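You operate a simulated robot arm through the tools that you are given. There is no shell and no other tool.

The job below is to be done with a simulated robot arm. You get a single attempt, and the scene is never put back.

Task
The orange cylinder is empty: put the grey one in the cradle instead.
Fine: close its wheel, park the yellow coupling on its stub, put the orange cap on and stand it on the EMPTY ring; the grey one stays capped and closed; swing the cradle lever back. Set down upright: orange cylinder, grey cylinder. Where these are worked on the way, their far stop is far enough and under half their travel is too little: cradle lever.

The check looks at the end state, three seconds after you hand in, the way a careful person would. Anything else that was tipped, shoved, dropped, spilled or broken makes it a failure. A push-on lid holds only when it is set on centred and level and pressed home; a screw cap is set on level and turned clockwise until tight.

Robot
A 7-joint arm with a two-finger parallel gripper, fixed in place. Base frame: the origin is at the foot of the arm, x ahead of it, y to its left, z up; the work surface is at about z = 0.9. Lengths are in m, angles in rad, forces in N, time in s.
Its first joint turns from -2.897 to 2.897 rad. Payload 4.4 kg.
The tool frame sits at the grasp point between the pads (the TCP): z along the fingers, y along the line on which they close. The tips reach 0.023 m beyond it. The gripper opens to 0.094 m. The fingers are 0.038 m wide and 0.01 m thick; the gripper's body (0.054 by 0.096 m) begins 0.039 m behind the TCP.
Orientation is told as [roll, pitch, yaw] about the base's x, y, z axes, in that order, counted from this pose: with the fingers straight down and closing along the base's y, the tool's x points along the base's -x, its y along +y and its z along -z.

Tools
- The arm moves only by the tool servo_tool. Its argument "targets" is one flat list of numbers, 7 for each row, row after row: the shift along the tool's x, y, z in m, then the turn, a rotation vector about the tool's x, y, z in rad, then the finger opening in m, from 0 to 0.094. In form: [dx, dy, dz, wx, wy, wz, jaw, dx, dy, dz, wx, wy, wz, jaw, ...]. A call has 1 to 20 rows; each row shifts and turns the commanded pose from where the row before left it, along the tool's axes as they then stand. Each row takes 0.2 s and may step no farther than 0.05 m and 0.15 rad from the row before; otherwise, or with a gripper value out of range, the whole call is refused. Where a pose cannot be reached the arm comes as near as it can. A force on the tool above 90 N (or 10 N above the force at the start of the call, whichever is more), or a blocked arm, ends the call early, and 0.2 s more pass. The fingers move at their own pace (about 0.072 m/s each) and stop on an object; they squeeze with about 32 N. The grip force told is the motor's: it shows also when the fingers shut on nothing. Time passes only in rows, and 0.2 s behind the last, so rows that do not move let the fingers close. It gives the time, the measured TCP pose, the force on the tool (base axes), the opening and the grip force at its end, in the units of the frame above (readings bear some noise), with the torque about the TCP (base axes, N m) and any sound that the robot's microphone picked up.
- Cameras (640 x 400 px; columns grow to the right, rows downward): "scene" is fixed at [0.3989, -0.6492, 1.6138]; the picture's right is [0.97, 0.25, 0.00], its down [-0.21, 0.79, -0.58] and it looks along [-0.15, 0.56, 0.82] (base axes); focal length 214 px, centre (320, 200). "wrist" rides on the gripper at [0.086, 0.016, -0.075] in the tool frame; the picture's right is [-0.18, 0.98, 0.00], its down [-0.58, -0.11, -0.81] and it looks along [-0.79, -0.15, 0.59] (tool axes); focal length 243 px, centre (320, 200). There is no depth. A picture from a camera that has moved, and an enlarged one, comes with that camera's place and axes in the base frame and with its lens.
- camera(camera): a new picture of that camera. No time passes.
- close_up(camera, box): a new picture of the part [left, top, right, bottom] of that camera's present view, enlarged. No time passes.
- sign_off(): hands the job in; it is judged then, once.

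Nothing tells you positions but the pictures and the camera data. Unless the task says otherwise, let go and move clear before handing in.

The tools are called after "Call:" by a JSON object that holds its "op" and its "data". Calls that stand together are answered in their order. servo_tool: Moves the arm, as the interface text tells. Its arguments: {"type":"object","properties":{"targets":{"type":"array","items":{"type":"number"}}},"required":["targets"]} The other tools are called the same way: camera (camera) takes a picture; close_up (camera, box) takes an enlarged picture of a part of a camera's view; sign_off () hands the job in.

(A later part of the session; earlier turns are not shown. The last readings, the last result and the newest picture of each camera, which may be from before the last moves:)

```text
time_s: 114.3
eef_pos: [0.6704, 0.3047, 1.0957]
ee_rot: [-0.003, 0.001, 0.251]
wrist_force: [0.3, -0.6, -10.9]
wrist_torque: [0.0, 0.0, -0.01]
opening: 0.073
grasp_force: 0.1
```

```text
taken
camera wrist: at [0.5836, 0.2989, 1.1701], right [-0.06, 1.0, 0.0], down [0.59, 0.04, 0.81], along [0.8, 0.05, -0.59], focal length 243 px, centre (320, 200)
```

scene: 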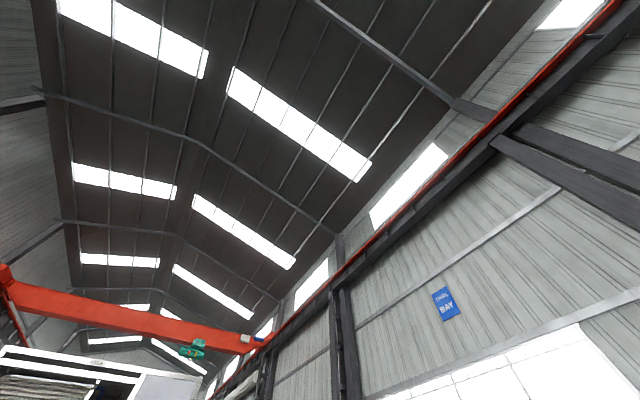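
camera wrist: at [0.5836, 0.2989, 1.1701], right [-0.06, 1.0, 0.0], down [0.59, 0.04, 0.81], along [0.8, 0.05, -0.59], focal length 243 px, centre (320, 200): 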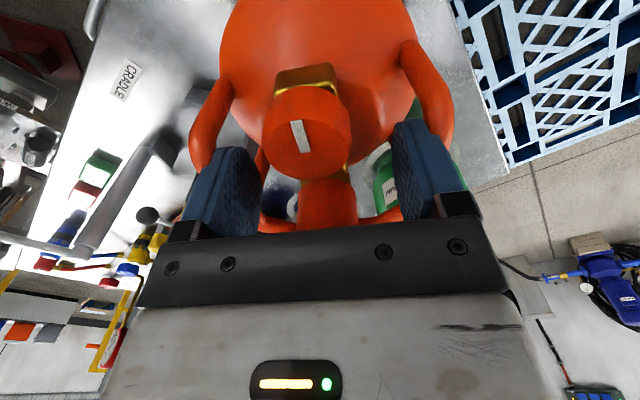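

Still fully carried; continue down in 4 mm steps.

Call:
{"op": "servo_tool", "data": {"targets": [0, 0, 0.004, 0, 0, 0, 0.094, 0, 0, 0.004, 0, 0, 0, 0.094, 0, 0, 0, 0, 0, 0, 0.094]}}

Call:
{"op": "servo_tool", "data": {"targets": [0, 0, 0.003, 0, 0, 0, 0.094, 0, 0, 0.002, 0, 0, 0, 0.094, 0, 0, 0, 0, 0, 0, 0.094]}}

```text
time_s: 115.1
eef_pos: [0.6694, 0.3052, 1.0873]
ee_rot: [-0.003, 0.002, 0.25]
wrist_force: [0.0, 0.9, -11.7]
wrist_torque: [0.02, -0.02, 0.0]
opening: 0.0729
grasp_force: 0.0
```

```text
time_s: 115.9
eef_pos: [0.6712, 0.3046, 1.0861]
ee_rot: [-0.003, -0.002, 0.249]
wrist_force: [-11.1, -4.2, 37.2]
wrist_torque: [-0.29, 0.13, -0.04]
opening: 0.0729
grasp_force: 0.1
```

Touchdown. Relieving slightly, closing the fingers inward to let go, and lifting out.

Call:
{"op": "servo_tool", "data": {"targets": [0, 0, -0.002, 0, 0, 0, 0.094, 0, 0, 0, 0, 0, 0, 0.065, 0, 0, 0, 0, 0, 0, 0.055, 0, 0, 0, 0, 0, 0, 0.055, 0, 0, 0, 0, 0, 0, 0.055]}}

Call:
{"op": "camera", "data": {"camera": "wrist"}}

```text
time_s: 117.1
eef_pos: [0.6697, 0.3056, 1.0855]
ee_rot: [-0.002, 0.002, 0.251]
wrist_force: [-0.2, -0.4, 0.4]
wrist_torque: [0.0, -0.03, 0.04]
opening: 0.0552
grasp_force: 0.1
```

```text
taken
camera wrist: at [0.5825, 0.2998, 1.1607], right [-0.06, 1.0, 0.0], down [0.59, 0.04, 0.81], along [0.8, 0.05, -0.59], focal length 243 px, centre (320, 200)
```

wrist: 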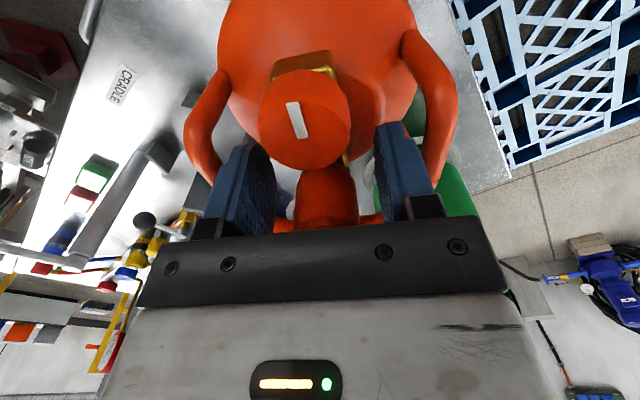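

Released with the fingers clear on both sides. Lifting straight up and stepping back to check the placement.

Call:
{"op": "servo_tool", "data": {"targets": [0, 0, -0.03, 0, 0, 0, 0.055, 0, 0, -0.04, 0, 0, 0, 0.055, 0, 0, -0.045, 0, 0, 0, 0.055, 0, 0, -0.045, 0, 0, 0, 0.055, 0.03, 0, -0.035, 0, 0, 0, 0.055, 0.035, 0, -0.035, 0, 0, 0, 0.055, 0.035, 0, -0.035, 0, 0, 0, 0.055, 0.035, 0, -0.03, 0, 0, 0, 0.055, 0, 0, 0, 0, 0, 0, 0.055]}}

Call:
{"op": "camera", "data": {"camera": "wrist"}}

Call:
{"op": "close_up", "data": {"camera": "wrist", "box": [200, 0, 440, 150]}}

```text
time_s: 119.1
eef_pos: [0.5392, 0.2736, 1.3795]
ee_rot: [-0.001, 0.002, 0.25]
wrist_force: [0.7, 0.6, -0.6]
wrist_torque: [-0.02, 0.0, 0.01]
opening: 0.0553
grasp_force: 0.0
```

```text
taken
camera wrist: at [0.4521, 0.2677, 1.4545], right [-0.07, 1.0, 0.0], down [0.59, 0.04, 0.81], along [0.8, 0.05, -0.59], focal length 243 px, centre (320, 200)
```

wrist: 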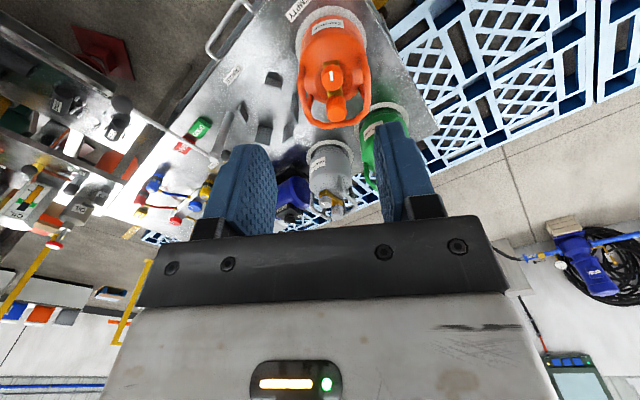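

```text
2.67 times, centred on (320, 75) of wrist
camera zoom: at [0.4521, 0.2677, 1.4545], right [-0.07, 1.0, 0.0], down [0.59, 0.04, 0.81], along [0.8, 0.05, -0.59], focal length 647 px, centre (320, 533)
```

zoom: 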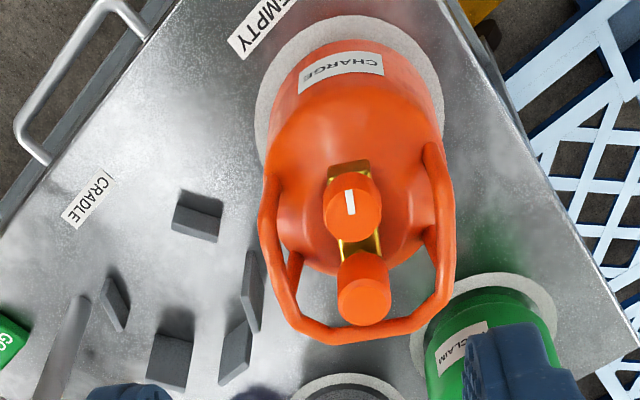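

Orange stands upright on the EMPTY ring. The cradle has five blocks and is now empty. Next I look at the grey cylinder.

Call:
{"op": "servo_tool", "data": {"targets": [0, 0, 0, 0, 0, -0.125, 0.055, 0, 0, 0, 0, 0, -0.125, 0.055, 0, 0, 0, 0, 0, -0.125, 0.055, 0, 0, 0, 0, 0, -0.125, 0.055, -0.0265, -0.0305, 0.0138, 0, 0, 0, 0.055, -0.0265, -0.0305, 0.0138, 0, 0, 0, 0.055, -0.0265, -0.0305, 0.0138, 0, 0, 0, 0.055, -0.0265, -0.0305, 0.0138, 0, 0, 0, 0.055, -0.0265, -0.0305, 0.0138, 0, 0, 0, 0.055, -0.0265, -0.0305, 0.0138, 0, 0, 0, 0.055, -0.0265, -0.0305, 0.0138, 0, 0, 0, 0.055, -0.0265, -0.0305, 0.0138, 0, 0, 0, 0.055, 0, 0, 0, 0, 0, 0, 0.055]}}

Call:
{"op": "camera", "data": {"camera": "wrist"}}

Call:
{"op": "close_up", "data": {"camera": "wrist", "box": [240, 40, 420, 180]}}

```text
time_s: 121.9
eef_pos: [0.8629, 0.237, 1.266]
ee_rot: [-0.001, 0.002, 0.75]
wrist_force: [0.7, 0.0, 0.7]
wrist_torque: [0.0, 0.03, -0.01]
opening: 0.0551
grasp_force: 0.1
```

```text
taken
camera wrist: at [0.7904, 0.1897, 1.3413], right [-0.54, 0.84, 0.0], down [0.5, 0.32, 0.81], along [0.68, 0.43, -0.59], focal length 243 px, centre (320, 200)
```

wrist: 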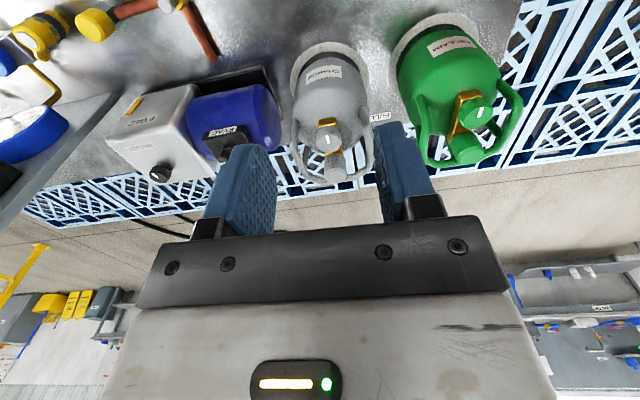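

```text
2.86 times, centred on (330, 110) of wrist
camera zoom: at [0.7904, 0.1897, 1.3413], right [-0.54, 0.84, 0.0], down [0.5, 0.32, 0.81], along [0.68, 0.43, -0.59], focal length 693 px, centre (291, 457)
```

zoom: 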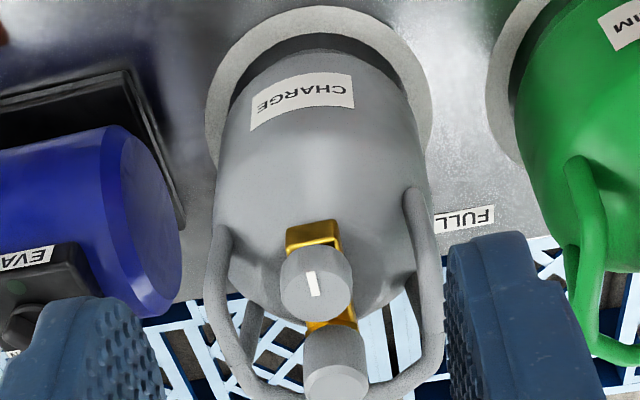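

Grey axis is at about (0.979, 0.3296), handle direction 44°, which matches the cradle's lever side, so no rotation is needed. Testing vertical reach above it.

Call:
{"op": "servo_tool", "data": {"targets": [-0.037, -0.0028, 0.0165, 0, 0, -0.023, 0.055, -0.037, -0.0028, 0.0165, 0, 0, 0, 0.055, -0.037, -0.0028, 0.0165, 0, 0, 0, 0.055, -0.037, -0.0028, 0.0165, 0, 0, 0, 0.055, 0, 0, 0, 0, 0, 0, 0.055]}}

Call:
{"op": "camera", "data": {"camera": "wrist"}}

Call:
{"op": "close_up", "data": {"camera": "wrist", "box": [220, 0, 420, 150]}}

```text
time_s: 123.1
eef_pos: [0.9763, 0.3334, 1.203]
ee_rot: [-0.001, 0.001, 0.773]
wrist_force: [0.2, 0.6, 0.1]
wrist_torque: [-0.04, 0.01, -0.03]
opening: 0.0549
grasp_force: 0.0
```

```text
taken
camera wrist: at [0.9034, 0.2841, 1.278], right [-0.55, 0.83, 0.0], down [0.49, 0.33, 0.81], along [0.67, 0.45, -0.59], focal length 243 px, centre (320, 200)
```

wrist: 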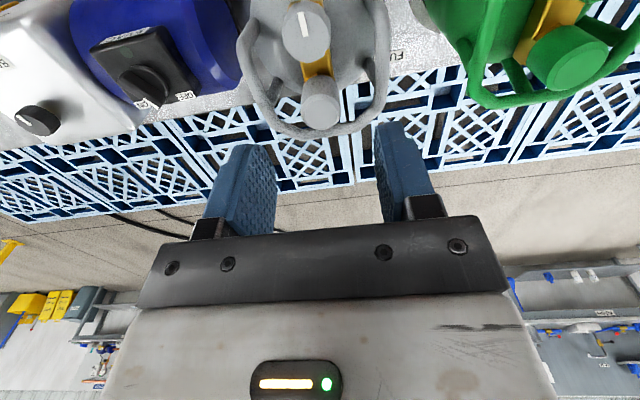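

```text
2.67 times, centred on (320, 75) of wrist
camera zoom: at [0.9034, 0.2841, 1.278], right [-0.55, 0.83, 0.0], down [0.49, 0.33, 0.81], along [0.67, 0.45, -0.59], focal length 647 px, centre (320, 533)
```

zoom: 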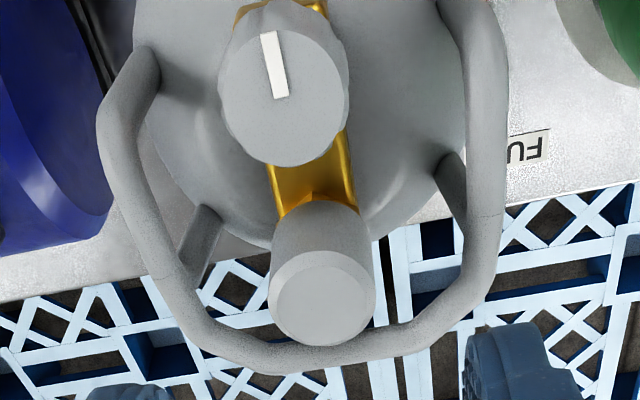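

Vertical reach is fine here. Adjusting by a few millimetres and lowering between the grey handle's rails.

Call:
{"op": "servo_tool", "data": {"targets": [-0.002, -0.0034, 0.02, 0, 0, 0, 0.055, 0, 0, 0.03, 0, 0, 0, 0.055, 0, 0, 0.02, 0, 0, 0, 0.055, 0, 0, 0, 0, 0, 0, 0.055]}}

Call:
{"op": "camera", "data": {"camera": "wrist"}}

Call:
{"op": "close_up", "data": {"camera": "wrist", "box": [200, 60, 440, 240]}}

```text
time_s: 124.1
eef_pos: [0.9796, 0.3313, 1.1334]
ee_rot: [-0.001, 0.002, 0.773]
wrist_force: [-0.2, 0.2, 0.6]
wrist_torque: [0.01, 0.02, -0.01]
opening: 0.0553
grasp_force: 0.1
```

```text
taken
camera wrist: at [0.9065, 0.2817, 1.209], right [-0.55, 0.83, 0.0], down [0.49, 0.33, 0.81], along [0.67, 0.45, -0.59], focal length 243 px, centre (320, 200)
```

wrist: 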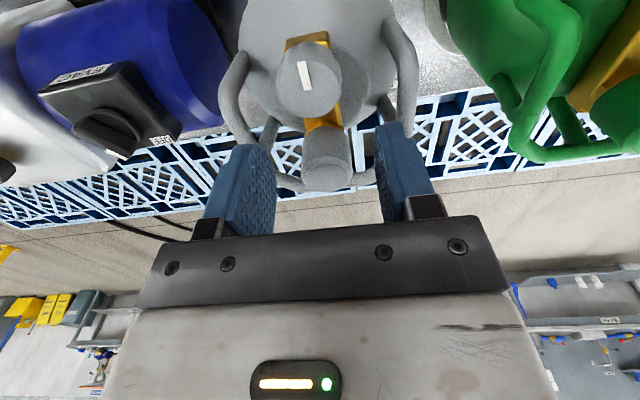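

```text
2.22 times, centred on (320, 150) of wrist
camera zoom: at [0.9065, 0.2817, 1.209], right [-0.55, 0.83, 0.0], down [0.49, 0.33, 0.81], along [0.67, 0.45, -0.59], focal length 539 px, centre (320, 311)
```

zoom: 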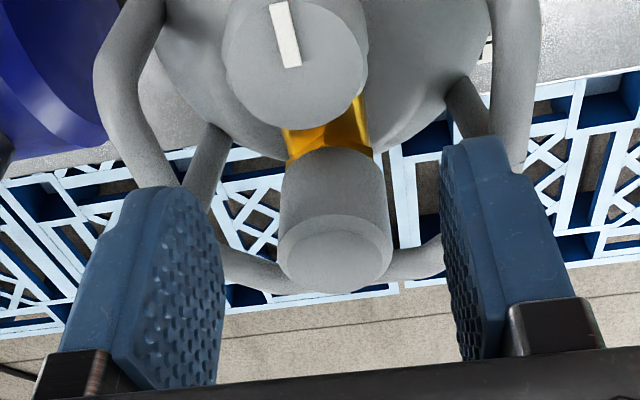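

Same picture as for orange. Lowering to rail level and spreading.

Call:
{"op": "servo_tool", "data": {"targets": [0, 0, 0.025, 0, 0, 0, 0.055, 0, 0, 0.025, 0, 0, 0, 0.055, 0, 0, 0.004, 0, 0, 0, 0.055, 0, 0, 0, 0, 0, 0, 0.055]}}

Call:
{"op": "close_up", "data": {"camera": "wrist", "box": [200, 60, 440, 240]}}

```text
time_s: 125.1
eef_pos: [0.9777, 0.3314, 1.08]
ee_rot: [-0.001, 0.002, 0.773]
wrist_force: [1.1, -0.9, -1.4]
wrist_torque: [0.02, -0.02, 0.01]
opening: 0.055
grasp_force: 0.0
```

```text
2.22 times, centred on (320, 150) of wrist
camera zoom: at [0.9052, 0.2819, 1.1549], right [-0.55, 0.83, 0.0], down [0.49, 0.33, 0.81], along [0.67, 0.45, -0.59], focal length 539 px, centre (320, 311)
```

zoom: 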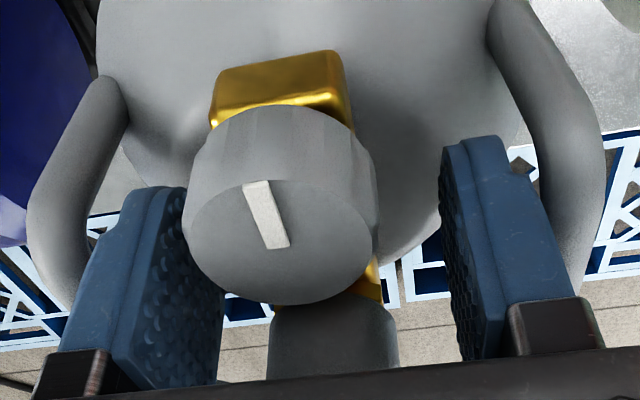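

In position. Spreading against the rails and test-lifting.

Call:
{"op": "servo_tool", "data": {"targets": [0, 0, 0, 0, 0, 0, 0.07, 0, 0, 0, 0, 0, 0, 0.085, 0, 0, 0, 0, 0, 0, 0.094, 0, 0, 0, 0, 0, 0, 0.094, 0, 0, 0, 0, 0, 0, 0.094]}}

Call:
{"op": "servo_tool", "data": {"targets": [0, 0, -0.004, 0, 0, 0, 0.094, 0, 0, -0.004, 0, 0, 0, 0.094, 0, 0, -0.004, 0, 0, 0, 0.094, 0, 0, -0.004, 0, 0, 0, 0.094, 0, 0, 0, 0, 0, 0, 0.094, 0, 0, 0, 0, 0, 0, 0.094]}}

Call:
{"op": "close_up", "data": {"camera": "wrist", "box": [200, 60, 440, 240]}}

```text
time_s: 126.3
eef_pos: [0.9779, 0.3309, 1.0812]
ee_rot: [-0.002, 0.002, 0.774]
wrist_force: [3.9, -4.6, 3.9]
wrist_torque: [0.08, 0.1, -0.02]
opening: 0.0667
grasp_force: 0.1
```

```text
time_s: 127.7
eef_pos: [0.9785, 0.333, 1.0963]
ee_rot: [0.0, 0.001, 0.773]
wrist_force: [0.3, -0.1, -18.9]
wrist_torque: [0.27, -0.14, 0.02]
opening: 0.072
grasp_force: 0.1
```

```text
2.22 times, centred on (320, 150) of wrist
camera zoom: at [0.9049, 0.2841, 1.1708], right [-0.55, 0.83, 0.0], down [0.49, 0.33, 0.81], along [0.67, 0.45, -0.59], focal length 539 px, centre (320, 311)
```

zoom: 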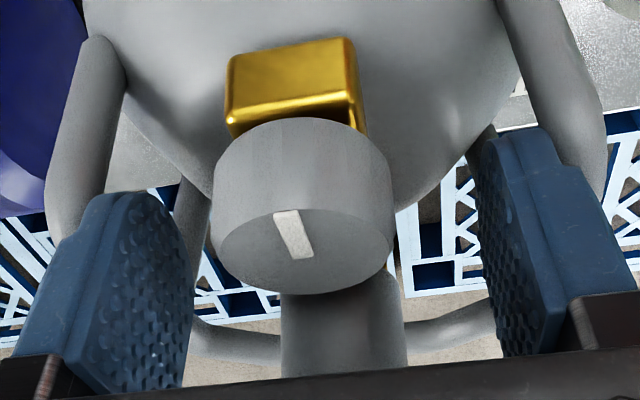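

Grey is heavier (≥19 N) and tilts because the grip is slightly too far forward. I'll set it back down, shift ~5 mm along the handle axis and re-grip.

Call:
{"op": "servo_tool", "data": {"targets": [0, 0, 0.004, 0, 0, 0, 0.094, 0, 0, 0.004, 0, 0, 0, 0.094, 0, 0, 0.004, 0, 0, 0, 0.094, 0, 0, 0, 0, 0, 0, 0.094]}}

Call:
{"op": "close_up", "data": {"camera": "wrist", "box": [200, 60, 440, 240]}}

```text
time_s: 128.8
eef_pos: [0.9786, 0.3329, 1.092]
ee_rot: [-0.005, -0.009, 0.773]
wrist_force: [-7.5, 2.1, 9.4]
wrist_torque: [0.91, 0.86, 0.13]
opening: 0.0717
grasp_force: 0.1
stopped in row 4: the force on the tool passed its limit at 94 N (the readings are from after the stop); the commanded pose is now the measured one
```

```text
2.22 times, centred on (320, 150) of wrist
camera zoom: at [0.9052, 0.2844, 1.1668], right [-0.55, 0.83, 0.0], down [0.48, 0.33, 0.81], along [0.68, 0.45, -0.58], focal length 539 px, centre (320, 311)
```

zoom: 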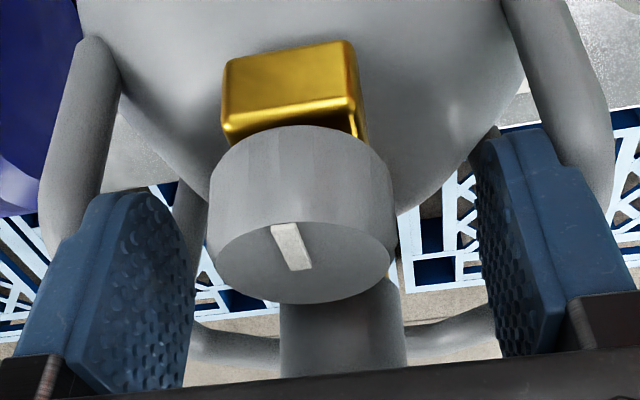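

The grey is tipped about its far edge (≈13°) and held in the grip. I'll set it upright gently by rotating the tool with it about that edge.

Call:
{"op": "servo_tool", "data": {"targets": [0.0107, 0, 0.0035, 0, -0.0567, 0, 0.094, 0.0107, 0, 0.0037, 0, -0.0567, 0, 0.094, 0, 0, 0, 0, 0, 0, 0.094]}}

Call:
{"op": "camera", "data": {"camera": "wrist"}}

Call:
{"op": "close_up", "data": {"camera": "wrist", "box": [200, 60, 440, 240]}}

```text
time_s: 129.6
eef_pos: [0.9636, 0.3185, 1.088]
ee_rot: [-0.006, -0.127, 0.776]
wrist_force: [-27.9, -2.9, 71.1]
wrist_torque: [1.73, 2.64, 0.65]
opening: 0.0715
grasp_force: 0.0
```

```text
taken
camera wrist: at [0.8844, 0.2639, 1.1526], right [-0.56, 0.83, 0.02], down [0.41, 0.26, 0.87], along [0.72, 0.49, -0.48], focal length 243 px, centre (320, 200)
```

wrist: 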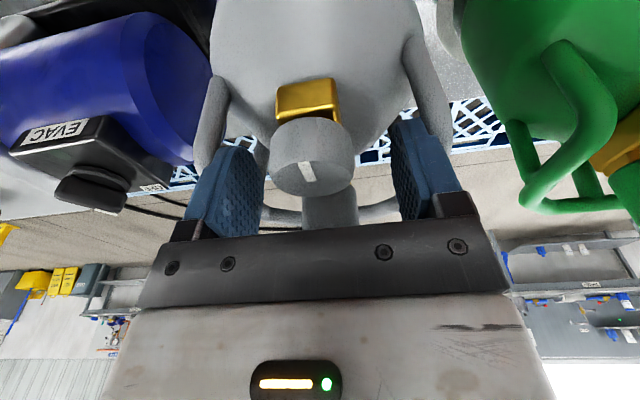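

```text
2.22 times, centred on (320, 150) of wrist
camera zoom: at [0.8844, 0.2639, 1.1526], right [-0.56, 0.83, 0.02], down [0.41, 0.26, 0.87], along [0.72, 0.49, -0.48], focal length 539 px, centre (320, 311)
```

zoom: 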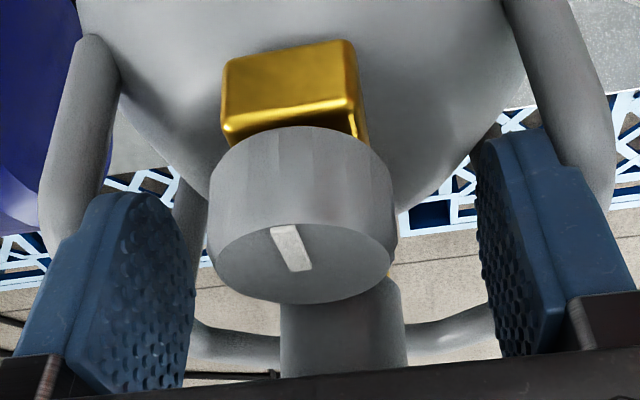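

It rotates with the tool; remaining tilt ≈4–5°. Easing the vertical load while continuing the rotation.

Call:
{"op": "servo_tool", "data": {"targets": [0, 0, -0.003, 0, 0, 0, 0.094, 0.0075, 0, 0.001, 0, -0.04, 0, 0.094, 0, 0, 0, 0, 0, 0, 0.094]}}

Call:
{"op": "camera", "data": {"camera": "wrist"}}

Call:
{"op": "close_up", "data": {"camera": "wrist", "box": [200, 60, 440, 240]}}

```text
time_s: 130.4
eef_pos: [0.959, 0.3123, 1.0872]
ee_rot: [-0.007, -0.164, 0.774]
wrist_force: [-29.9, -6.5, 78.4]
wrist_torque: [1.91, 2.5, 0.73]
opening: 0.0712
grasp_force: 0.1
```

```text
taken
camera wrist: at [0.8777, 0.2565, 1.1468], right [-0.56, 0.83, 0.02], down [0.39, 0.23, 0.89], along [0.73, 0.51, -0.45], focal length 243 px, centre (320, 200)
```

wrist: 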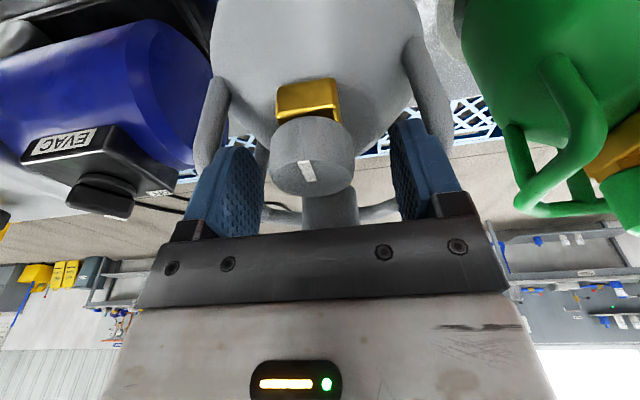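

```text
2.22 times, centred on (320, 150) of wrist
camera zoom: at [0.8777, 0.2565, 1.1468], right [-0.56, 0.83, 0.02], down [0.39, 0.23, 0.89], along [0.73, 0.51, -0.45], focal length 539 px, centre (320, 311)
```

zoom: 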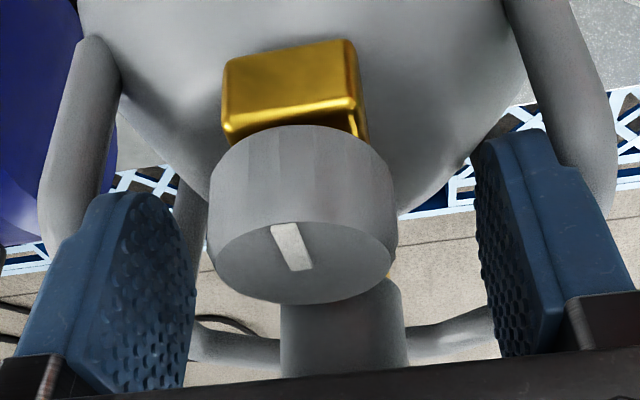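

Nearly upright but I'm pressing too hard; raising to relieve.

Call:
{"op": "servo_tool", "data": {"targets": [0, 0, -0.003, 0, 0, 0, 0.094, 0, 0, 0, 0, 0, 0, 0.094]}}

Call:
{"op": "servo_tool", "data": {"targets": [0, 0, -0.002, 0, 0, 0, 0.094, 0, 0, 0, 0, 0, 0, 0.094]}}

```text
time_s: 131.0
eef_pos: [0.9584, 0.3118, 1.0864]
ee_rot: [-0.006, -0.161, 0.773]
wrist_force: [-18.6, -11.4, 55.6]
wrist_torque: [0.36, 0.98, 0.21]
opening: 0.0709
grasp_force: 0.0
```

```text
time_s: 131.6
eef_pos: [0.9577, 0.3117, 1.0858]
ee_rot: [-0.004, -0.159, 0.773]
wrist_force: [-8.7, -9.6, 27.8]
wrist_torque: [-0.26, 0.09, -0.11]
opening: 0.0711
grasp_force: 0.0
```

Load reduced. Checking the attitude now.

Call:
{"op": "camera", "data": {"camera": "wrist"}}

Call:
{"op": "close_up", "data": {"camera": "wrist", "box": [200, 0, 440, 180]}}

```text
taken
camera wrist: at [0.8772, 0.2562, 1.147], right [-0.56, 0.83, 0.03], down [0.39, 0.24, 0.89], along [0.73, 0.5, -0.46], focal length 243 px, centre (320, 200)
```

wrist: 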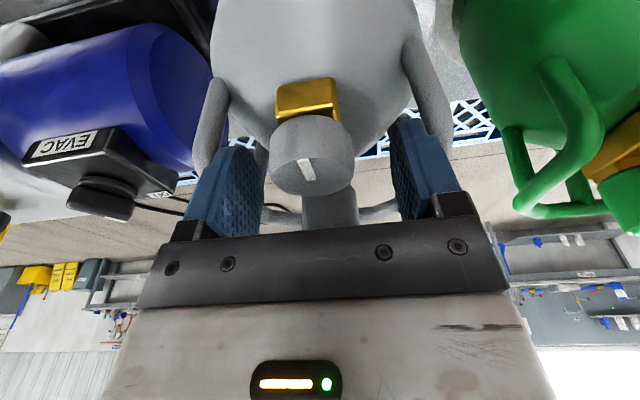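

```text
2.22 times, centred on (320, 90) of wrist
camera zoom: at [0.8772, 0.2562, 1.147], right [-0.56, 0.83, 0.03], down [0.39, 0.24, 0.89], along [0.73, 0.5, -0.46], focal length 539 px, centre (320, 444)
```

zoom: 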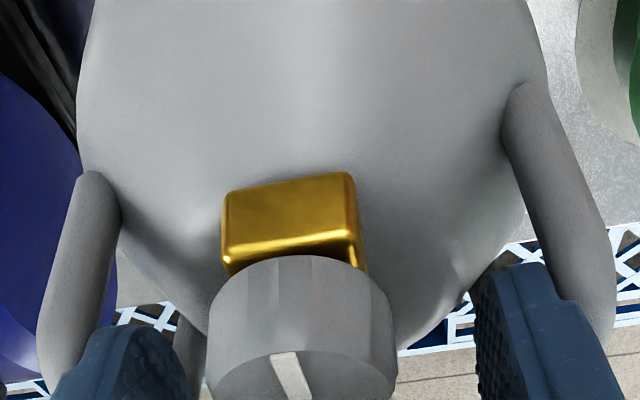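

I now judge the grey was fully lifted before and swung ~10° about the front contacts; it now rests nearly upright (≈3° off) with a rigid hold in the tilted tool. I'll try lifting it in this grip.

Call:
{"op": "servo_tool", "data": {"targets": [-0.0008, 0, -0.005, 0, 0, 0, 0.094, -0.0008, 0, -0.005, 0, 0, 0, 0.094, -0.0008, 0, -0.005, 0, 0, 0, 0.094, 0, 0, 0, 0, 0, 0, 0.094]}}

Call:
{"op": "camera", "data": {"camera": "wrist"}}

Call:
{"op": "close_up", "data": {"camera": "wrist", "box": [200, 60, 440, 240]}}

```text
time_s: 132.6
eef_pos: [0.9591, 0.3119, 1.1019]
ee_rot: [-0.004, -0.158, 0.773]
wrist_force: [0.2, -0.6, -19.7]
wrist_torque: [0.17, -0.15, -0.04]
opening: 0.0718
grasp_force: 0.1
```

```text
taken
camera wrist: at [0.8774, 0.2566, 1.1637], right [-0.56, 0.83, 0.03], down [0.39, 0.24, 0.89], along [0.73, 0.5, -0.46], focal length 243 px, centre (320, 200)
```

wrist: 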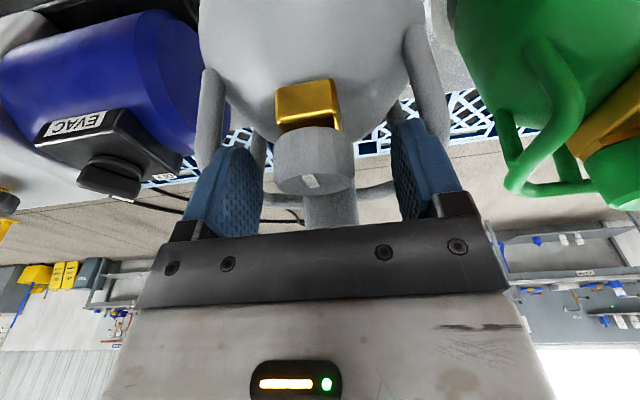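

```text
2.22 times, centred on (320, 150) of wrist
camera zoom: at [0.8774, 0.2566, 1.1637], right [-0.56, 0.83, 0.03], down [0.39, 0.24, 0.89], along [0.73, 0.5, -0.46], focal length 539 px, centre (320, 311)
```

zoom: 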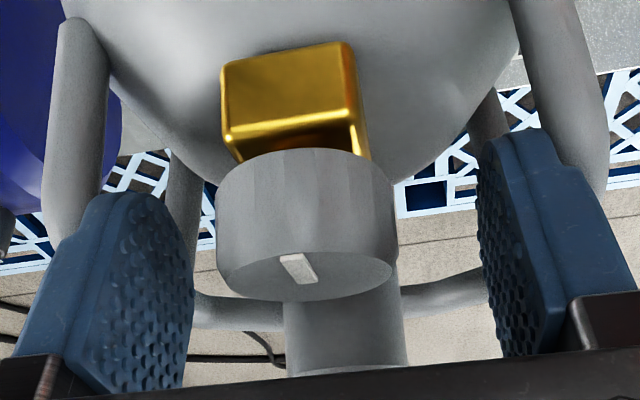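

It swings back to ≈10° when hanging: the contacts are too far forward. I'll set it down on its edge, rotate it upright with the tool, and re-grip better centred.

Call:
{"op": "servo_tool", "data": {"targets": [0.0008, 0, 0.005, 0, 0, 0, 0.094, 0.0008, 0, 0.005, 0, 0, 0, 0.094, 0, 0, 0, 0, 0, 0, 0.094]}}

Call:
{"op": "close_up", "data": {"camera": "wrist", "box": [200, 60, 440, 240]}}

```text
time_s: 133.4
eef_pos: [0.9588, 0.313, 1.0962]
ee_rot: [-0.005, -0.165, 0.774]
wrist_force: [-4.5, -1.9, 4.6]
wrist_torque: [0.07, 0.29, 0.0]
opening: 0.0721
grasp_force: 0.1
```

```text
2.22 times, centred on (320, 150) of wrist
camera zoom: at [0.8763, 0.2566, 1.1569], right [-0.56, 0.83, 0.02], down [0.39, 0.23, 0.89], along [0.73, 0.51, -0.45], focal length 539 px, centre (320, 311)
```

zoom: 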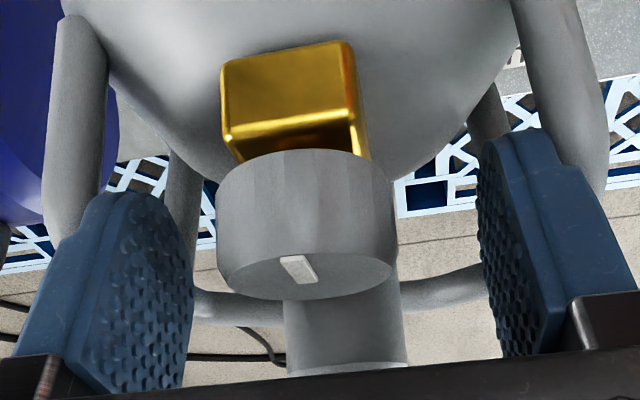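

Edge contact made with light load. Rotating upright about that edge.

Call:
{"op": "servo_tool", "data": {"targets": [0.0111, 0, 0.0013, 0, -0.055, 0, 0.094, 0, 0, 0, 0, 0, 0, 0.094]}}

Call:
{"op": "servo_tool", "data": {"targets": [0.0112, 0, 0.0006, 0, -0.055, 0, 0.094, 0, 0, 0, 0, 0, 0, 0.094]}}

Call:
{"op": "close_up", "data": {"camera": "wrist", "box": [200, 60, 440, 240]}}

```text
time_s: 134.0
eef_pos: [0.9491, 0.3042, 1.0947]
ee_rot: [-0.007, -0.217, 0.775]
wrist_force: [-6.8, -7.9, 26.4]
wrist_torque: [-0.59, 0.24, -0.01]
opening: 0.0719
grasp_force: 0.0
```

```text
time_s: 134.6
eef_pos: [0.9416, 0.2977, 1.0907]
ee_rot: [-0.005, -0.271, 0.776]
wrist_force: [-12.4, -12.3, 43.4]
wrist_torque: [-0.64, 0.64, 0.0]
opening: 0.0722
grasp_force: 0.0
```

```text
2.22 times, centred on (320, 150) of wrist
camera zoom: at [0.8557, 0.2368, 1.1397], right [-0.56, 0.83, 0.04], down [0.32, 0.17, 0.93], along [0.77, 0.54, -0.35], focal length 539 px, centre (320, 311)
```

zoom: 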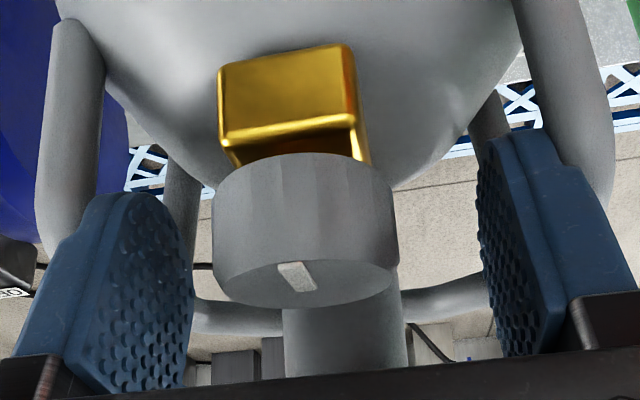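

Residual tilt ≈3°. A little more rotation while easing the load.

Call:
{"op": "servo_tool", "data": {"targets": [0.0075, 0, -0.002, 0, -0.045, 0, 0.094, 0, 0, -0.001, 0, 0, 0, 0.094]}}

Call:
{"op": "close_up", "data": {"camera": "wrist", "box": [200, 60, 440, 240]}}

Call:
{"op": "camera", "data": {"camera": "wrist"}}

```text
time_s: 135.2
eef_pos: [0.9356, 0.2923, 1.0883]
ee_rot: [-0.005, -0.315, 0.774]
wrist_force: [-4.4, -14.2, 30.6]
wrist_torque: [-1.13, -0.92, -0.3]
opening: 0.0721
grasp_force: 0.0
```

```text
2.22 times, centred on (320, 150) of wrist
camera zoom: at [0.849, 0.2303, 1.1334], right [-0.56, 0.83, 0.05], down [0.29, 0.14, 0.95], along [0.78, 0.55, -0.32], focal length 539 px, centre (320, 311)
```

zoom: 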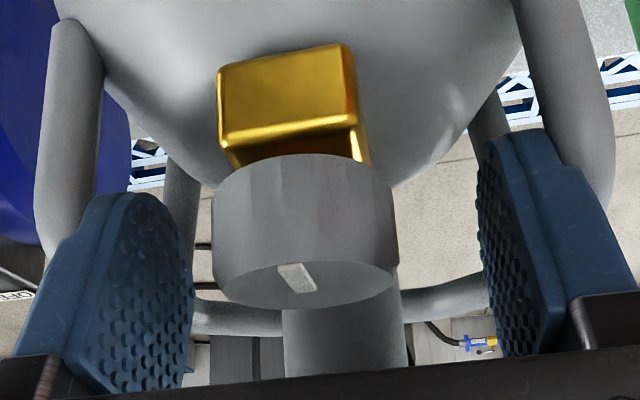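

```text
taken
camera wrist: at [0.849, 0.2303, 1.1334], right [-0.56, 0.83, 0.05], down [0.29, 0.14, 0.95], along [0.78, 0.55, -0.32], focal length 243 px, centre (320, 200)
```

wrist: 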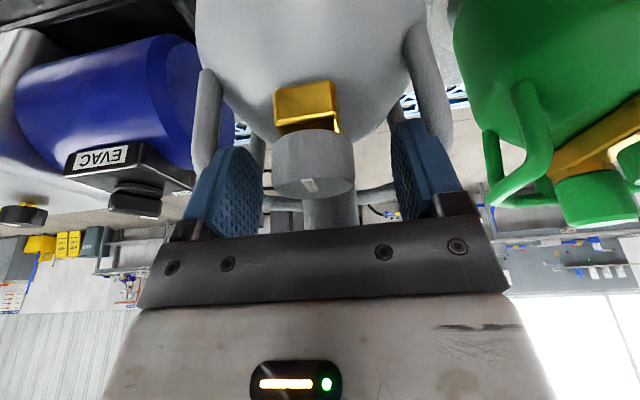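

About upright now. Releasing by drawing the fingers in.

Call:
{"op": "servo_tool", "data": {"targets": [0, 0, 0, 0, 0, 0, 0.068, 0, 0, 0, 0, 0, 0, 0.062, 0, 0, 0, 0, 0, 0, 0.055, 0, 0, 0, 0, 0, 0, 0.055]}}

Call:
{"op": "camera", "data": {"camera": "wrist"}}

Call:
{"op": "close_up", "data": {"camera": "wrist", "box": [200, 60, 440, 240]}}

```text
time_s: 136.2
eef_pos: [0.9358, 0.2924, 1.0889]
ee_rot: [-0.006, -0.316, 0.776]
wrist_force: [-0.4, 0.2, 0.9]
wrist_torque: [0.02, 0.03, 0.0]
opening: 0.0551
grasp_force: 0.0
```

```text
taken
camera wrist: at [0.8491, 0.2309, 1.1339], right [-0.56, 0.83, 0.05], down [0.29, 0.14, 0.95], along [0.78, 0.55, -0.32], focal length 243 px, centre (320, 200)
```

wrist: 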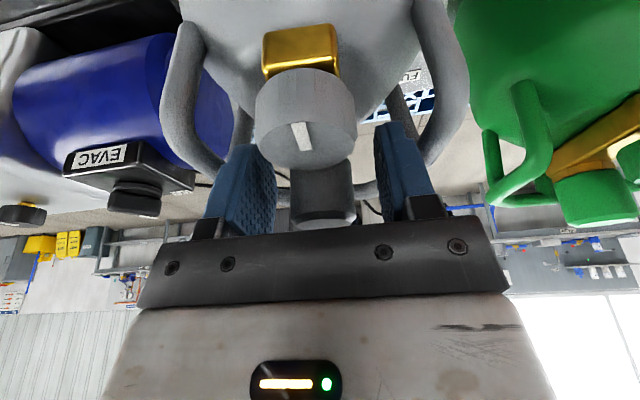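

```text
2.22 times, centred on (320, 150) of wrist
camera zoom: at [0.8491, 0.2309, 1.1339], right [-0.56, 0.83, 0.05], down [0.29, 0.14, 0.95], along [0.78, 0.55, -0.32], focal length 539 px, centre (320, 311)
```

zoom: 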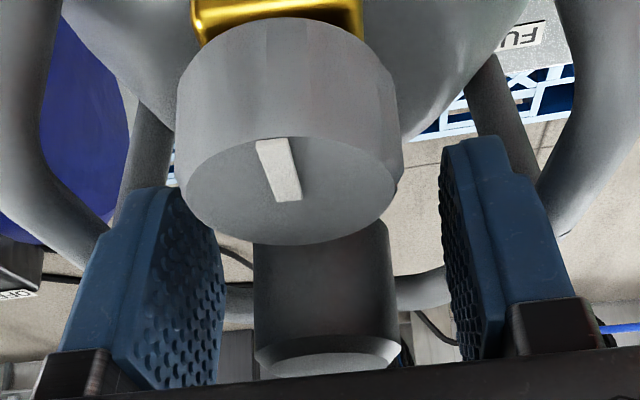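

It settled upright after release, now standing nearer at about (0.926, 0.285). Lifting the tool out, untilting, and taking a fresh look.

Call:
{"op": "servo_tool", "data": {"targets": [-0.0062, 0, -0.019, 0, 0, 0, 0.055, -0.0093, 0, -0.0285, 0, 0, 0, 0.055, -0.0093, 0, -0.0285, 0, 0, 0, 0.055, -0.0093, 0, -0.0285, 0, 0, 0, 0.055, -0.0093, 0, -0.0285, 0, 0, 0, 0.055, 0, 0, 0, 0, 0.105, 0, 0.055, 0, 0, 0, 0, 0.105, 0, 0.055, 0, 0, 0, 0, 0.105, 0, 0.055, 0, 0, 0, 0, 0, 0, 0.055]}}

Call:
{"op": "camera", "data": {"camera": "wrist"}}

Call:
{"op": "close_up", "data": {"camera": "wrist", "box": [220, 0, 420, 150]}}

```text
time_s: 138.2
eef_pos: [0.9358, 0.2923, 1.2283]
ee_rot: [-0.005, -0.001, 0.774]
wrist_force: [1.3, 0.2, -0.2]
wrist_torque: [0.02, 0.03, 0.0]
opening: 0.0551
grasp_force: 0.0
```

```text
taken
camera wrist: at [0.8634, 0.2435, 1.3042], right [-0.55, 0.83, 0.0], down [0.49, 0.33, 0.81], along [0.67, 0.44, -0.59], focal length 243 px, centre (320, 200)
```

wrist: 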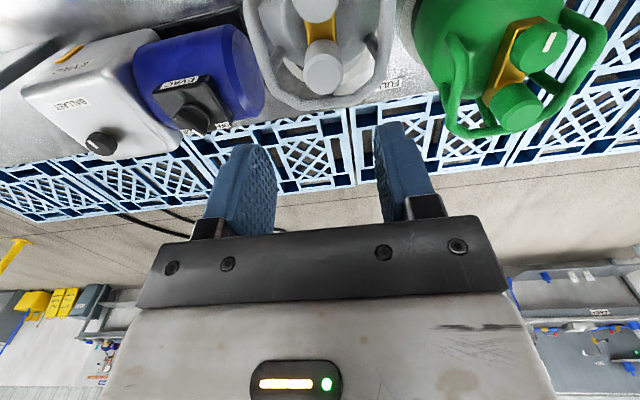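

```text
2.67 times, centred on (320, 75) of wrist
camera zoom: at [0.8634, 0.2435, 1.3042], right [-0.55, 0.83, 0.0], down [0.49, 0.33, 0.81], along [0.67, 0.44, -0.59], focal length 647 px, centre (320, 533)
```

zoom: 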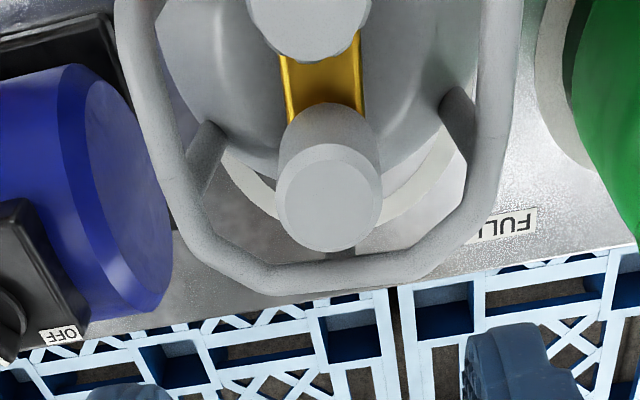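

The grey stands upright just inside of its ring. Comparing with the orange grip, I need ~7 mm more towards the cap. First, a good look at the empty cradle for its centre.

Call:
{"op": "servo_tool", "data": {"targets": [0.0423, -0.001, -0.0025, 0, 0, 0, 0.055, 0.0423, -0.001, -0.0025, 0, 0, 0, 0.055, 0.0423, -0.001, -0.0025, 0, 0, 0, 0.055, 0.0423, -0.001, -0.0025, 0, 0, 0, 0.055, 0.0423, -0.001, -0.0025, 0, 0, 0, 0.055, 0.0423, -0.001, -0.0025, 0, 0, 0, 0.055, 0.0423, -0.001, -0.0025, 0, 0, 0, 0.055, 0.0423, -0.001, -0.0025, 0, 0, 0, 0.055, 0, 0, 0, 0, 0, 0, 0.055]}}

Call:
{"op": "camera", "data": {"camera": "wrist"}}

Call:
{"op": "close_up", "data": {"camera": "wrist", "box": [220, 20, 420, 160]}}

```text
time_s: 140.2
eef_pos: [0.7001, 0.0505, 1.2471]
ee_rot: [-0.007, 0.0, 0.772]
wrist_force: [0.4, -0.5, -0.3]
wrist_torque: [0.02, 0.01, 0.01]
opening: 0.0553
grasp_force: 0.0
```

```text
taken
camera wrist: at [0.6265, 0.0017, 1.3228], right [-0.55, 0.83, 0.0], down [0.49, 0.33, 0.81], along [0.67, 0.45, -0.59], focal length 243 px, centre (320, 200)
```

wrist: 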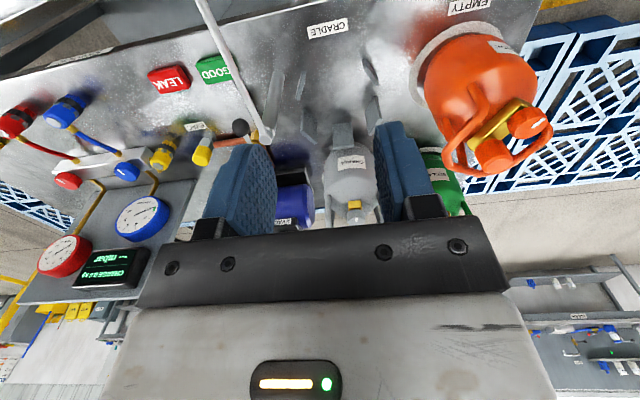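

```text
2.86 times, centred on (320, 90) of wrist
camera zoom: at [0.6265, 0.0017, 1.3228], right [-0.55, 0.83, 0.0], down [0.49, 0.33, 0.81], along [0.67, 0.45, -0.59], focal length 693 px, centre (320, 514)
```

zoom: 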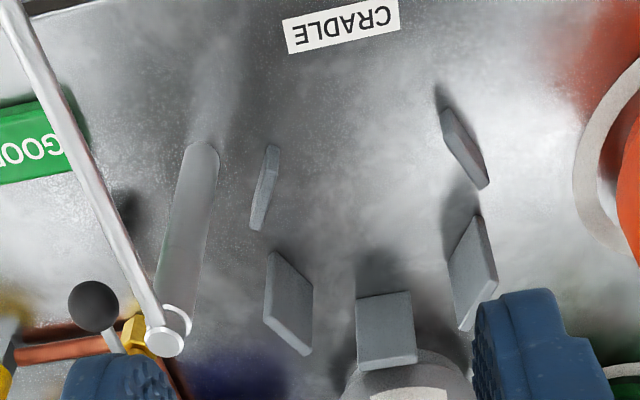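

The cradle has five upright blocks with the open side facing −u (towards 225°). I'll take a closer view to pin down its centre.

Call:
{"op": "servo_tool", "data": {"targets": [-0.03, 0, 0.03, 0, 0, 0, 0.055, -0.03, 0, 0.035, 0, 0, 0, 0.055, -0.025, 0, 0.035, 0, 0, 0, 0.055, 0, 0, 0, 0, 0, 0, 0.055]}}

Call:
{"op": "camera", "data": {"camera": "wrist"}}

Call:
{"op": "close_up", "data": {"camera": "wrist", "box": [220, 20, 420, 160]}}

```text
time_s: 141.2
eef_pos: [0.76, 0.1075, 1.1505]
ee_rot: [-0.005, 0.0, 0.772]
wrist_force: [0.0, 0.4, 0.0]
wrist_torque: [0.0, 0.04, 0.0]
opening: 0.0553
grasp_force: 0.1
```

```text
taken
camera wrist: at [0.686, 0.0589, 1.2261], right [-0.55, 0.83, 0.0], down [0.49, 0.33, 0.81], along [0.67, 0.45, -0.59], focal length 243 px, centre (320, 200)
```

wrist: 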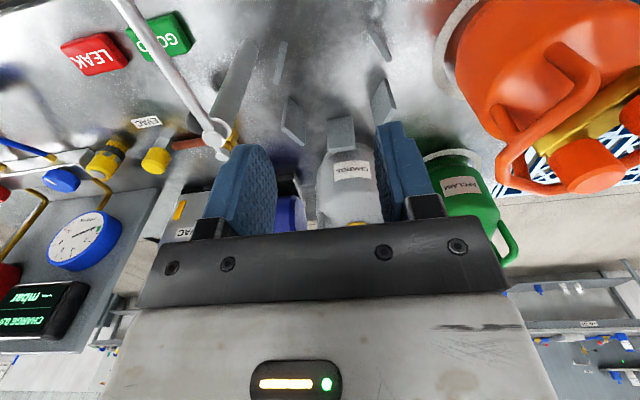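

```text
2.86 times, centred on (320, 90) of wrist
camera zoom: at [0.686, 0.0589, 1.2261], right [-0.55, 0.83, 0.0], down [0.49, 0.33, 0.81], along [0.67, 0.45, -0.59], focal length 693 px, centre (320, 514)
```

zoom: 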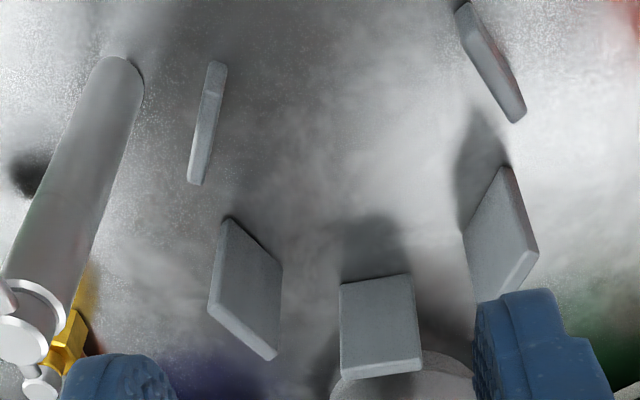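

Cradle centre computed from three blocks: (0.8127, 0.1641), inner radius ≈0.067, block tops ≈0.974. Going back above the grey to re-grip.

Call:
{"op": "servo_tool", "data": {"targets": [-0.0419, 0.0025, -0.0083, 0, 0, 0, 0.055, -0.0419, 0.0025, -0.0083, 0, 0, 0, 0.055, -0.0419, 0.0025, -0.0083, 0, 0, 0, 0.055, -0.0419, 0.0025, -0.0083, 0, 0, 0, 0.055, -0.0419, 0.0025, -0.0083, 0, 0, 0, 0.055, -0.0419, 0.0025, -0.0083, 0, 0, 0.03, 0.055, 0, 0, 0, 0, 0, 0, 0.055]}}

Call:
{"op": "camera", "data": {"camera": "wrist"}}

Call:
{"op": "close_up", "data": {"camera": "wrist", "box": [220, 0, 420, 150]}}

```text
time_s: 142.8
eef_pos: [0.9294, 0.2953, 1.1947]
ee_rot: [-0.005, -0.001, 0.743]
wrist_force: [0.4, 0.9, 0.2]
wrist_torque: [-0.01, -0.02, -0.01]
opening: 0.055
grasp_force: 0.0
```

```text
taken
camera wrist: at [0.8552, 0.2492, 1.2709], right [-0.53, 0.85, 0.0], down [0.5, 0.32, 0.81], along [0.69, 0.42, -0.59], focal length 243 px, centre (320, 200)
```

wrist: 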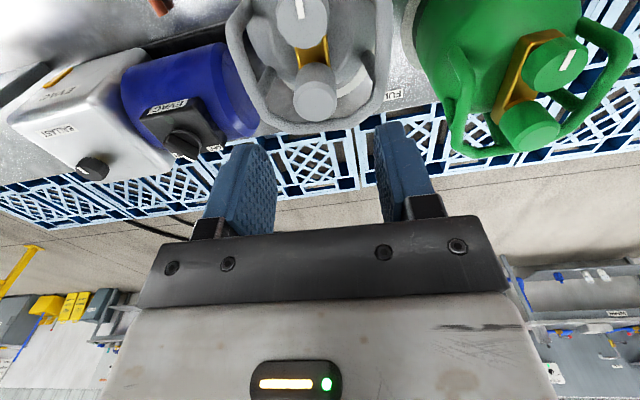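

```text
2.67 times, centred on (320, 75) of wrist
camera zoom: at [0.8552, 0.2492, 1.2709], right [-0.53, 0.85, 0.0], down [0.5, 0.32, 0.81], along [0.69, 0.42, -0.59], focal length 647 px, centre (320, 533)
```

zoom: 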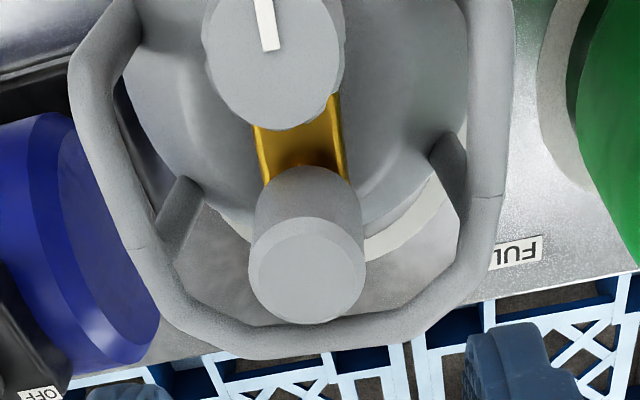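

Refining the position from this view and lowering between the rails.

Call:
{"op": "servo_tool", "data": {"targets": [0.006, -0.0026, 0.02, 0, 0, 0, 0.055, 0, 0, 0.03, 0, 0, 0, 0.055, 0, 0, 0.03, 0, 0, 0, 0.055, 0, 0, 0.03, 0, 0, 0, 0.055, 0, 0, 0.004, 0, 0, 0, 0.055, 0, 0, 0, 0, 0, 0, 0.055]}}

Call:
{"op": "camera", "data": {"camera": "wrist"}}

Call:
{"op": "close_up", "data": {"camera": "wrist", "box": [200, 60, 440, 240]}}

```text
time_s: 144.2
eef_pos: [0.9283, 0.2889, 1.0831]
ee_rot: [-0.006, -0.003, 0.743]
wrist_force: [0.2, 0.0, -0.3]
wrist_torque: [0.02, 0.01, 0.01]
opening: 0.055
grasp_force: 0.1
```

```text
taken
camera wrist: at [0.854, 0.2424, 1.1583], right [-0.53, 0.85, 0.0], down [0.5, 0.32, 0.81], along [0.69, 0.43, -0.59], focal length 243 px, centre (320, 200)
```

wrist: 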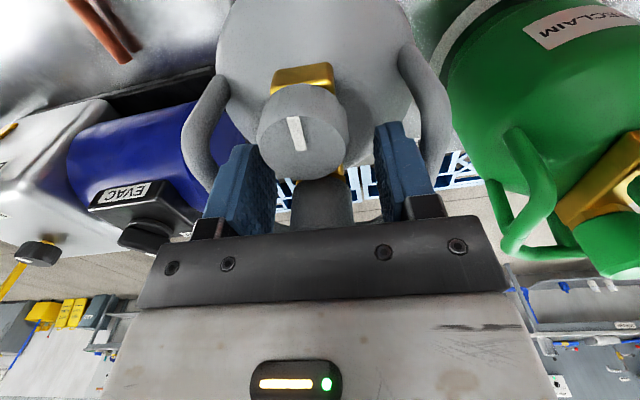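

```text
2.22 times, centred on (320, 150) of wrist
camera zoom: at [0.854, 0.2424, 1.1583], right [-0.53, 0.85, 0.0], down [0.5, 0.32, 0.81], along [0.69, 0.43, -0.59], focal length 539 px, centre (320, 311)
```

zoom: 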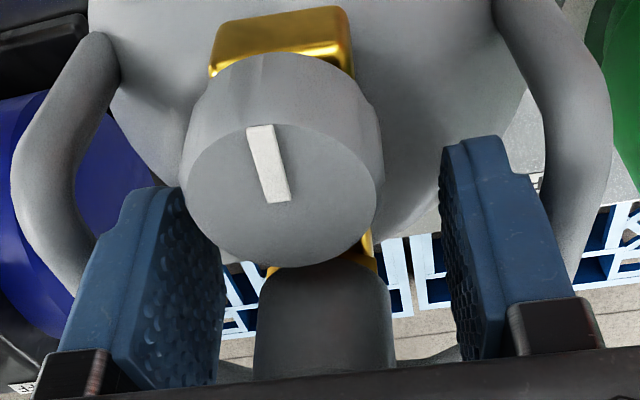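

Now matches the orange grip within ~2 mm. Spreading the fingers (slightly higher this time) and test-lifting.

Call:
{"op": "servo_tool", "data": {"targets": [0, 0, -0.003, 0, 0, 0, 0.06, 0, 0, 0, 0, 0, 0, 0.07, 0, 0, 0, 0, 0, 0, 0.085, 0, 0, 0, 0, 0, 0, 0.094, 0, 0, 0, 0, 0, 0, 0.094, 0, 0, 0, 0, 0, 0, 0.094]}}

Call:
{"op": "close_up", "data": {"camera": "wrist", "box": [200, 60, 440, 240]}}

```text
time_s: 145.6
eef_pos: [0.9288, 0.2885, 1.0861]
ee_rot: [-0.006, 0.0, 0.743]
wrist_force: [3.8, -3.1, -1.3]
wrist_torque: [-0.18, -0.13, -0.03]
opening: 0.0726
grasp_force: 0.0
```

```text
2.22 times, centred on (320, 150) of wrist
camera zoom: at [0.8544, 0.2423, 1.1619], right [-0.53, 0.85, 0.0], down [0.5, 0.32, 0.81], along [0.69, 0.43, -0.59], focal length 539 px, centre (320, 311)
```

zoom: 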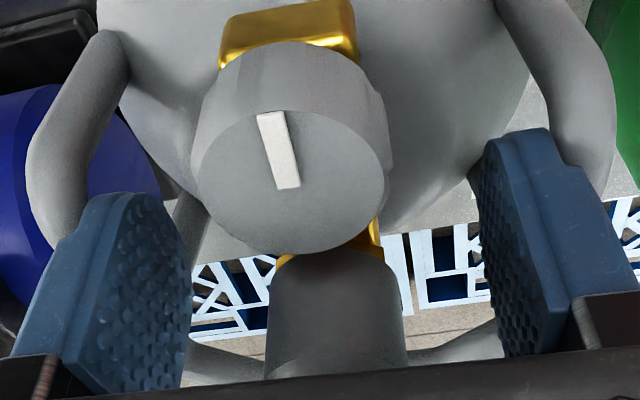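

Contact on the thin part at 0.0726, image matches the balanced orange grip. Test lift.

Call:
{"op": "servo_tool", "data": {"targets": [0, 0, -0.003, 0, 0, 0, 0.094, 0, 0, -0.003, 0, 0, 0, 0.094, 0, 0, -0.003, 0, 0, 0, 0.094, 0, 0, 0, 0, 0, 0, 0.094]}}

Call:
{"op": "close_up", "data": {"camera": "wrist", "box": [200, 60, 440, 240]}}

```text
time_s: 146.6
eef_pos: [0.9273, 0.2902, 1.095]
ee_rot: [-0.004, 0.0, 0.743]
wrist_force: [-0.3, -0.1, -18.8]
wrist_torque: [0.02, 0.03, 0.02]
opening: 0.0727
grasp_force: 0.1
```

```text
2.22 times, centred on (320, 150) of wrist
camera zoom: at [0.8537, 0.2429, 1.1711], right [-0.53, 0.85, 0.0], down [0.5, 0.32, 0.81], along [0.69, 0.42, -0.59], focal length 539 px, centre (320, 311)
```

zoom: 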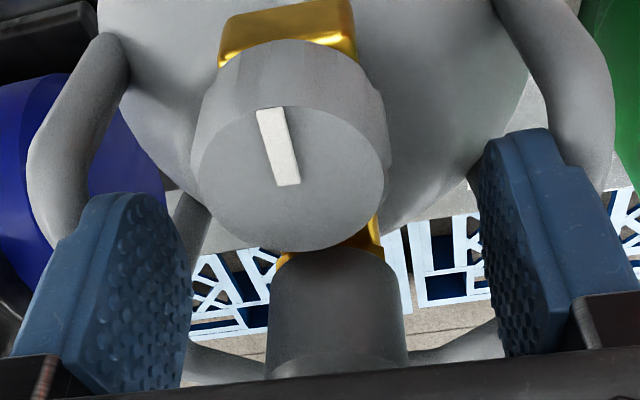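

Level, balanced (torque ≈0) and carrying 19 N. Checking for creep, then lifting slowly above the block tops.

Call:
{"op": "servo_tool", "data": {"targets": [0, 0, 0, 0, 0, 0, 0.094, 0, 0, 0, 0, 0, 0, 0.094, 0, 0, -0.004, 0, 0, 0, 0.094, 0, 0, -0.006, 0, 0, 0, 0.094, 0, 0, -0.008, 0, 0, 0, 0.094, 0, 0, -0.008, 0, 0, 0, 0.094, 0, 0, -0.006, 0, 0, 0, 0.094, 0, 0, -0.003, 0, 0, 0, 0.094, 0, 0, 0, 0, 0, 0, 0.094]}}

Call:
{"op": "close_up", "data": {"camera": "wrist", "box": [200, 60, 440, 240]}}

```text
time_s: 148.6
eef_pos: [0.9285, 0.2904, 1.1316]
ee_rot: [-0.005, -0.001, 0.742]
wrist_force: [0.3, -0.6, -19.4]
wrist_torque: [0.02, 0.01, 0.0]
opening: 0.0728
grasp_force: 0.1
```

```text
2.22 times, centred on (320, 150) of wrist
camera zoom: at [0.8542, 0.2439, 1.2068], right [-0.53, 0.85, 0.0], down [0.5, 0.32, 0.81], along [0.69, 0.43, -0.59], focal length 539 px, centre (320, 311)
```

zoom: 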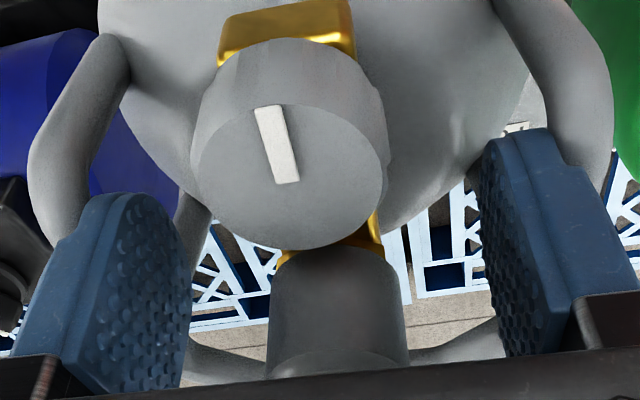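

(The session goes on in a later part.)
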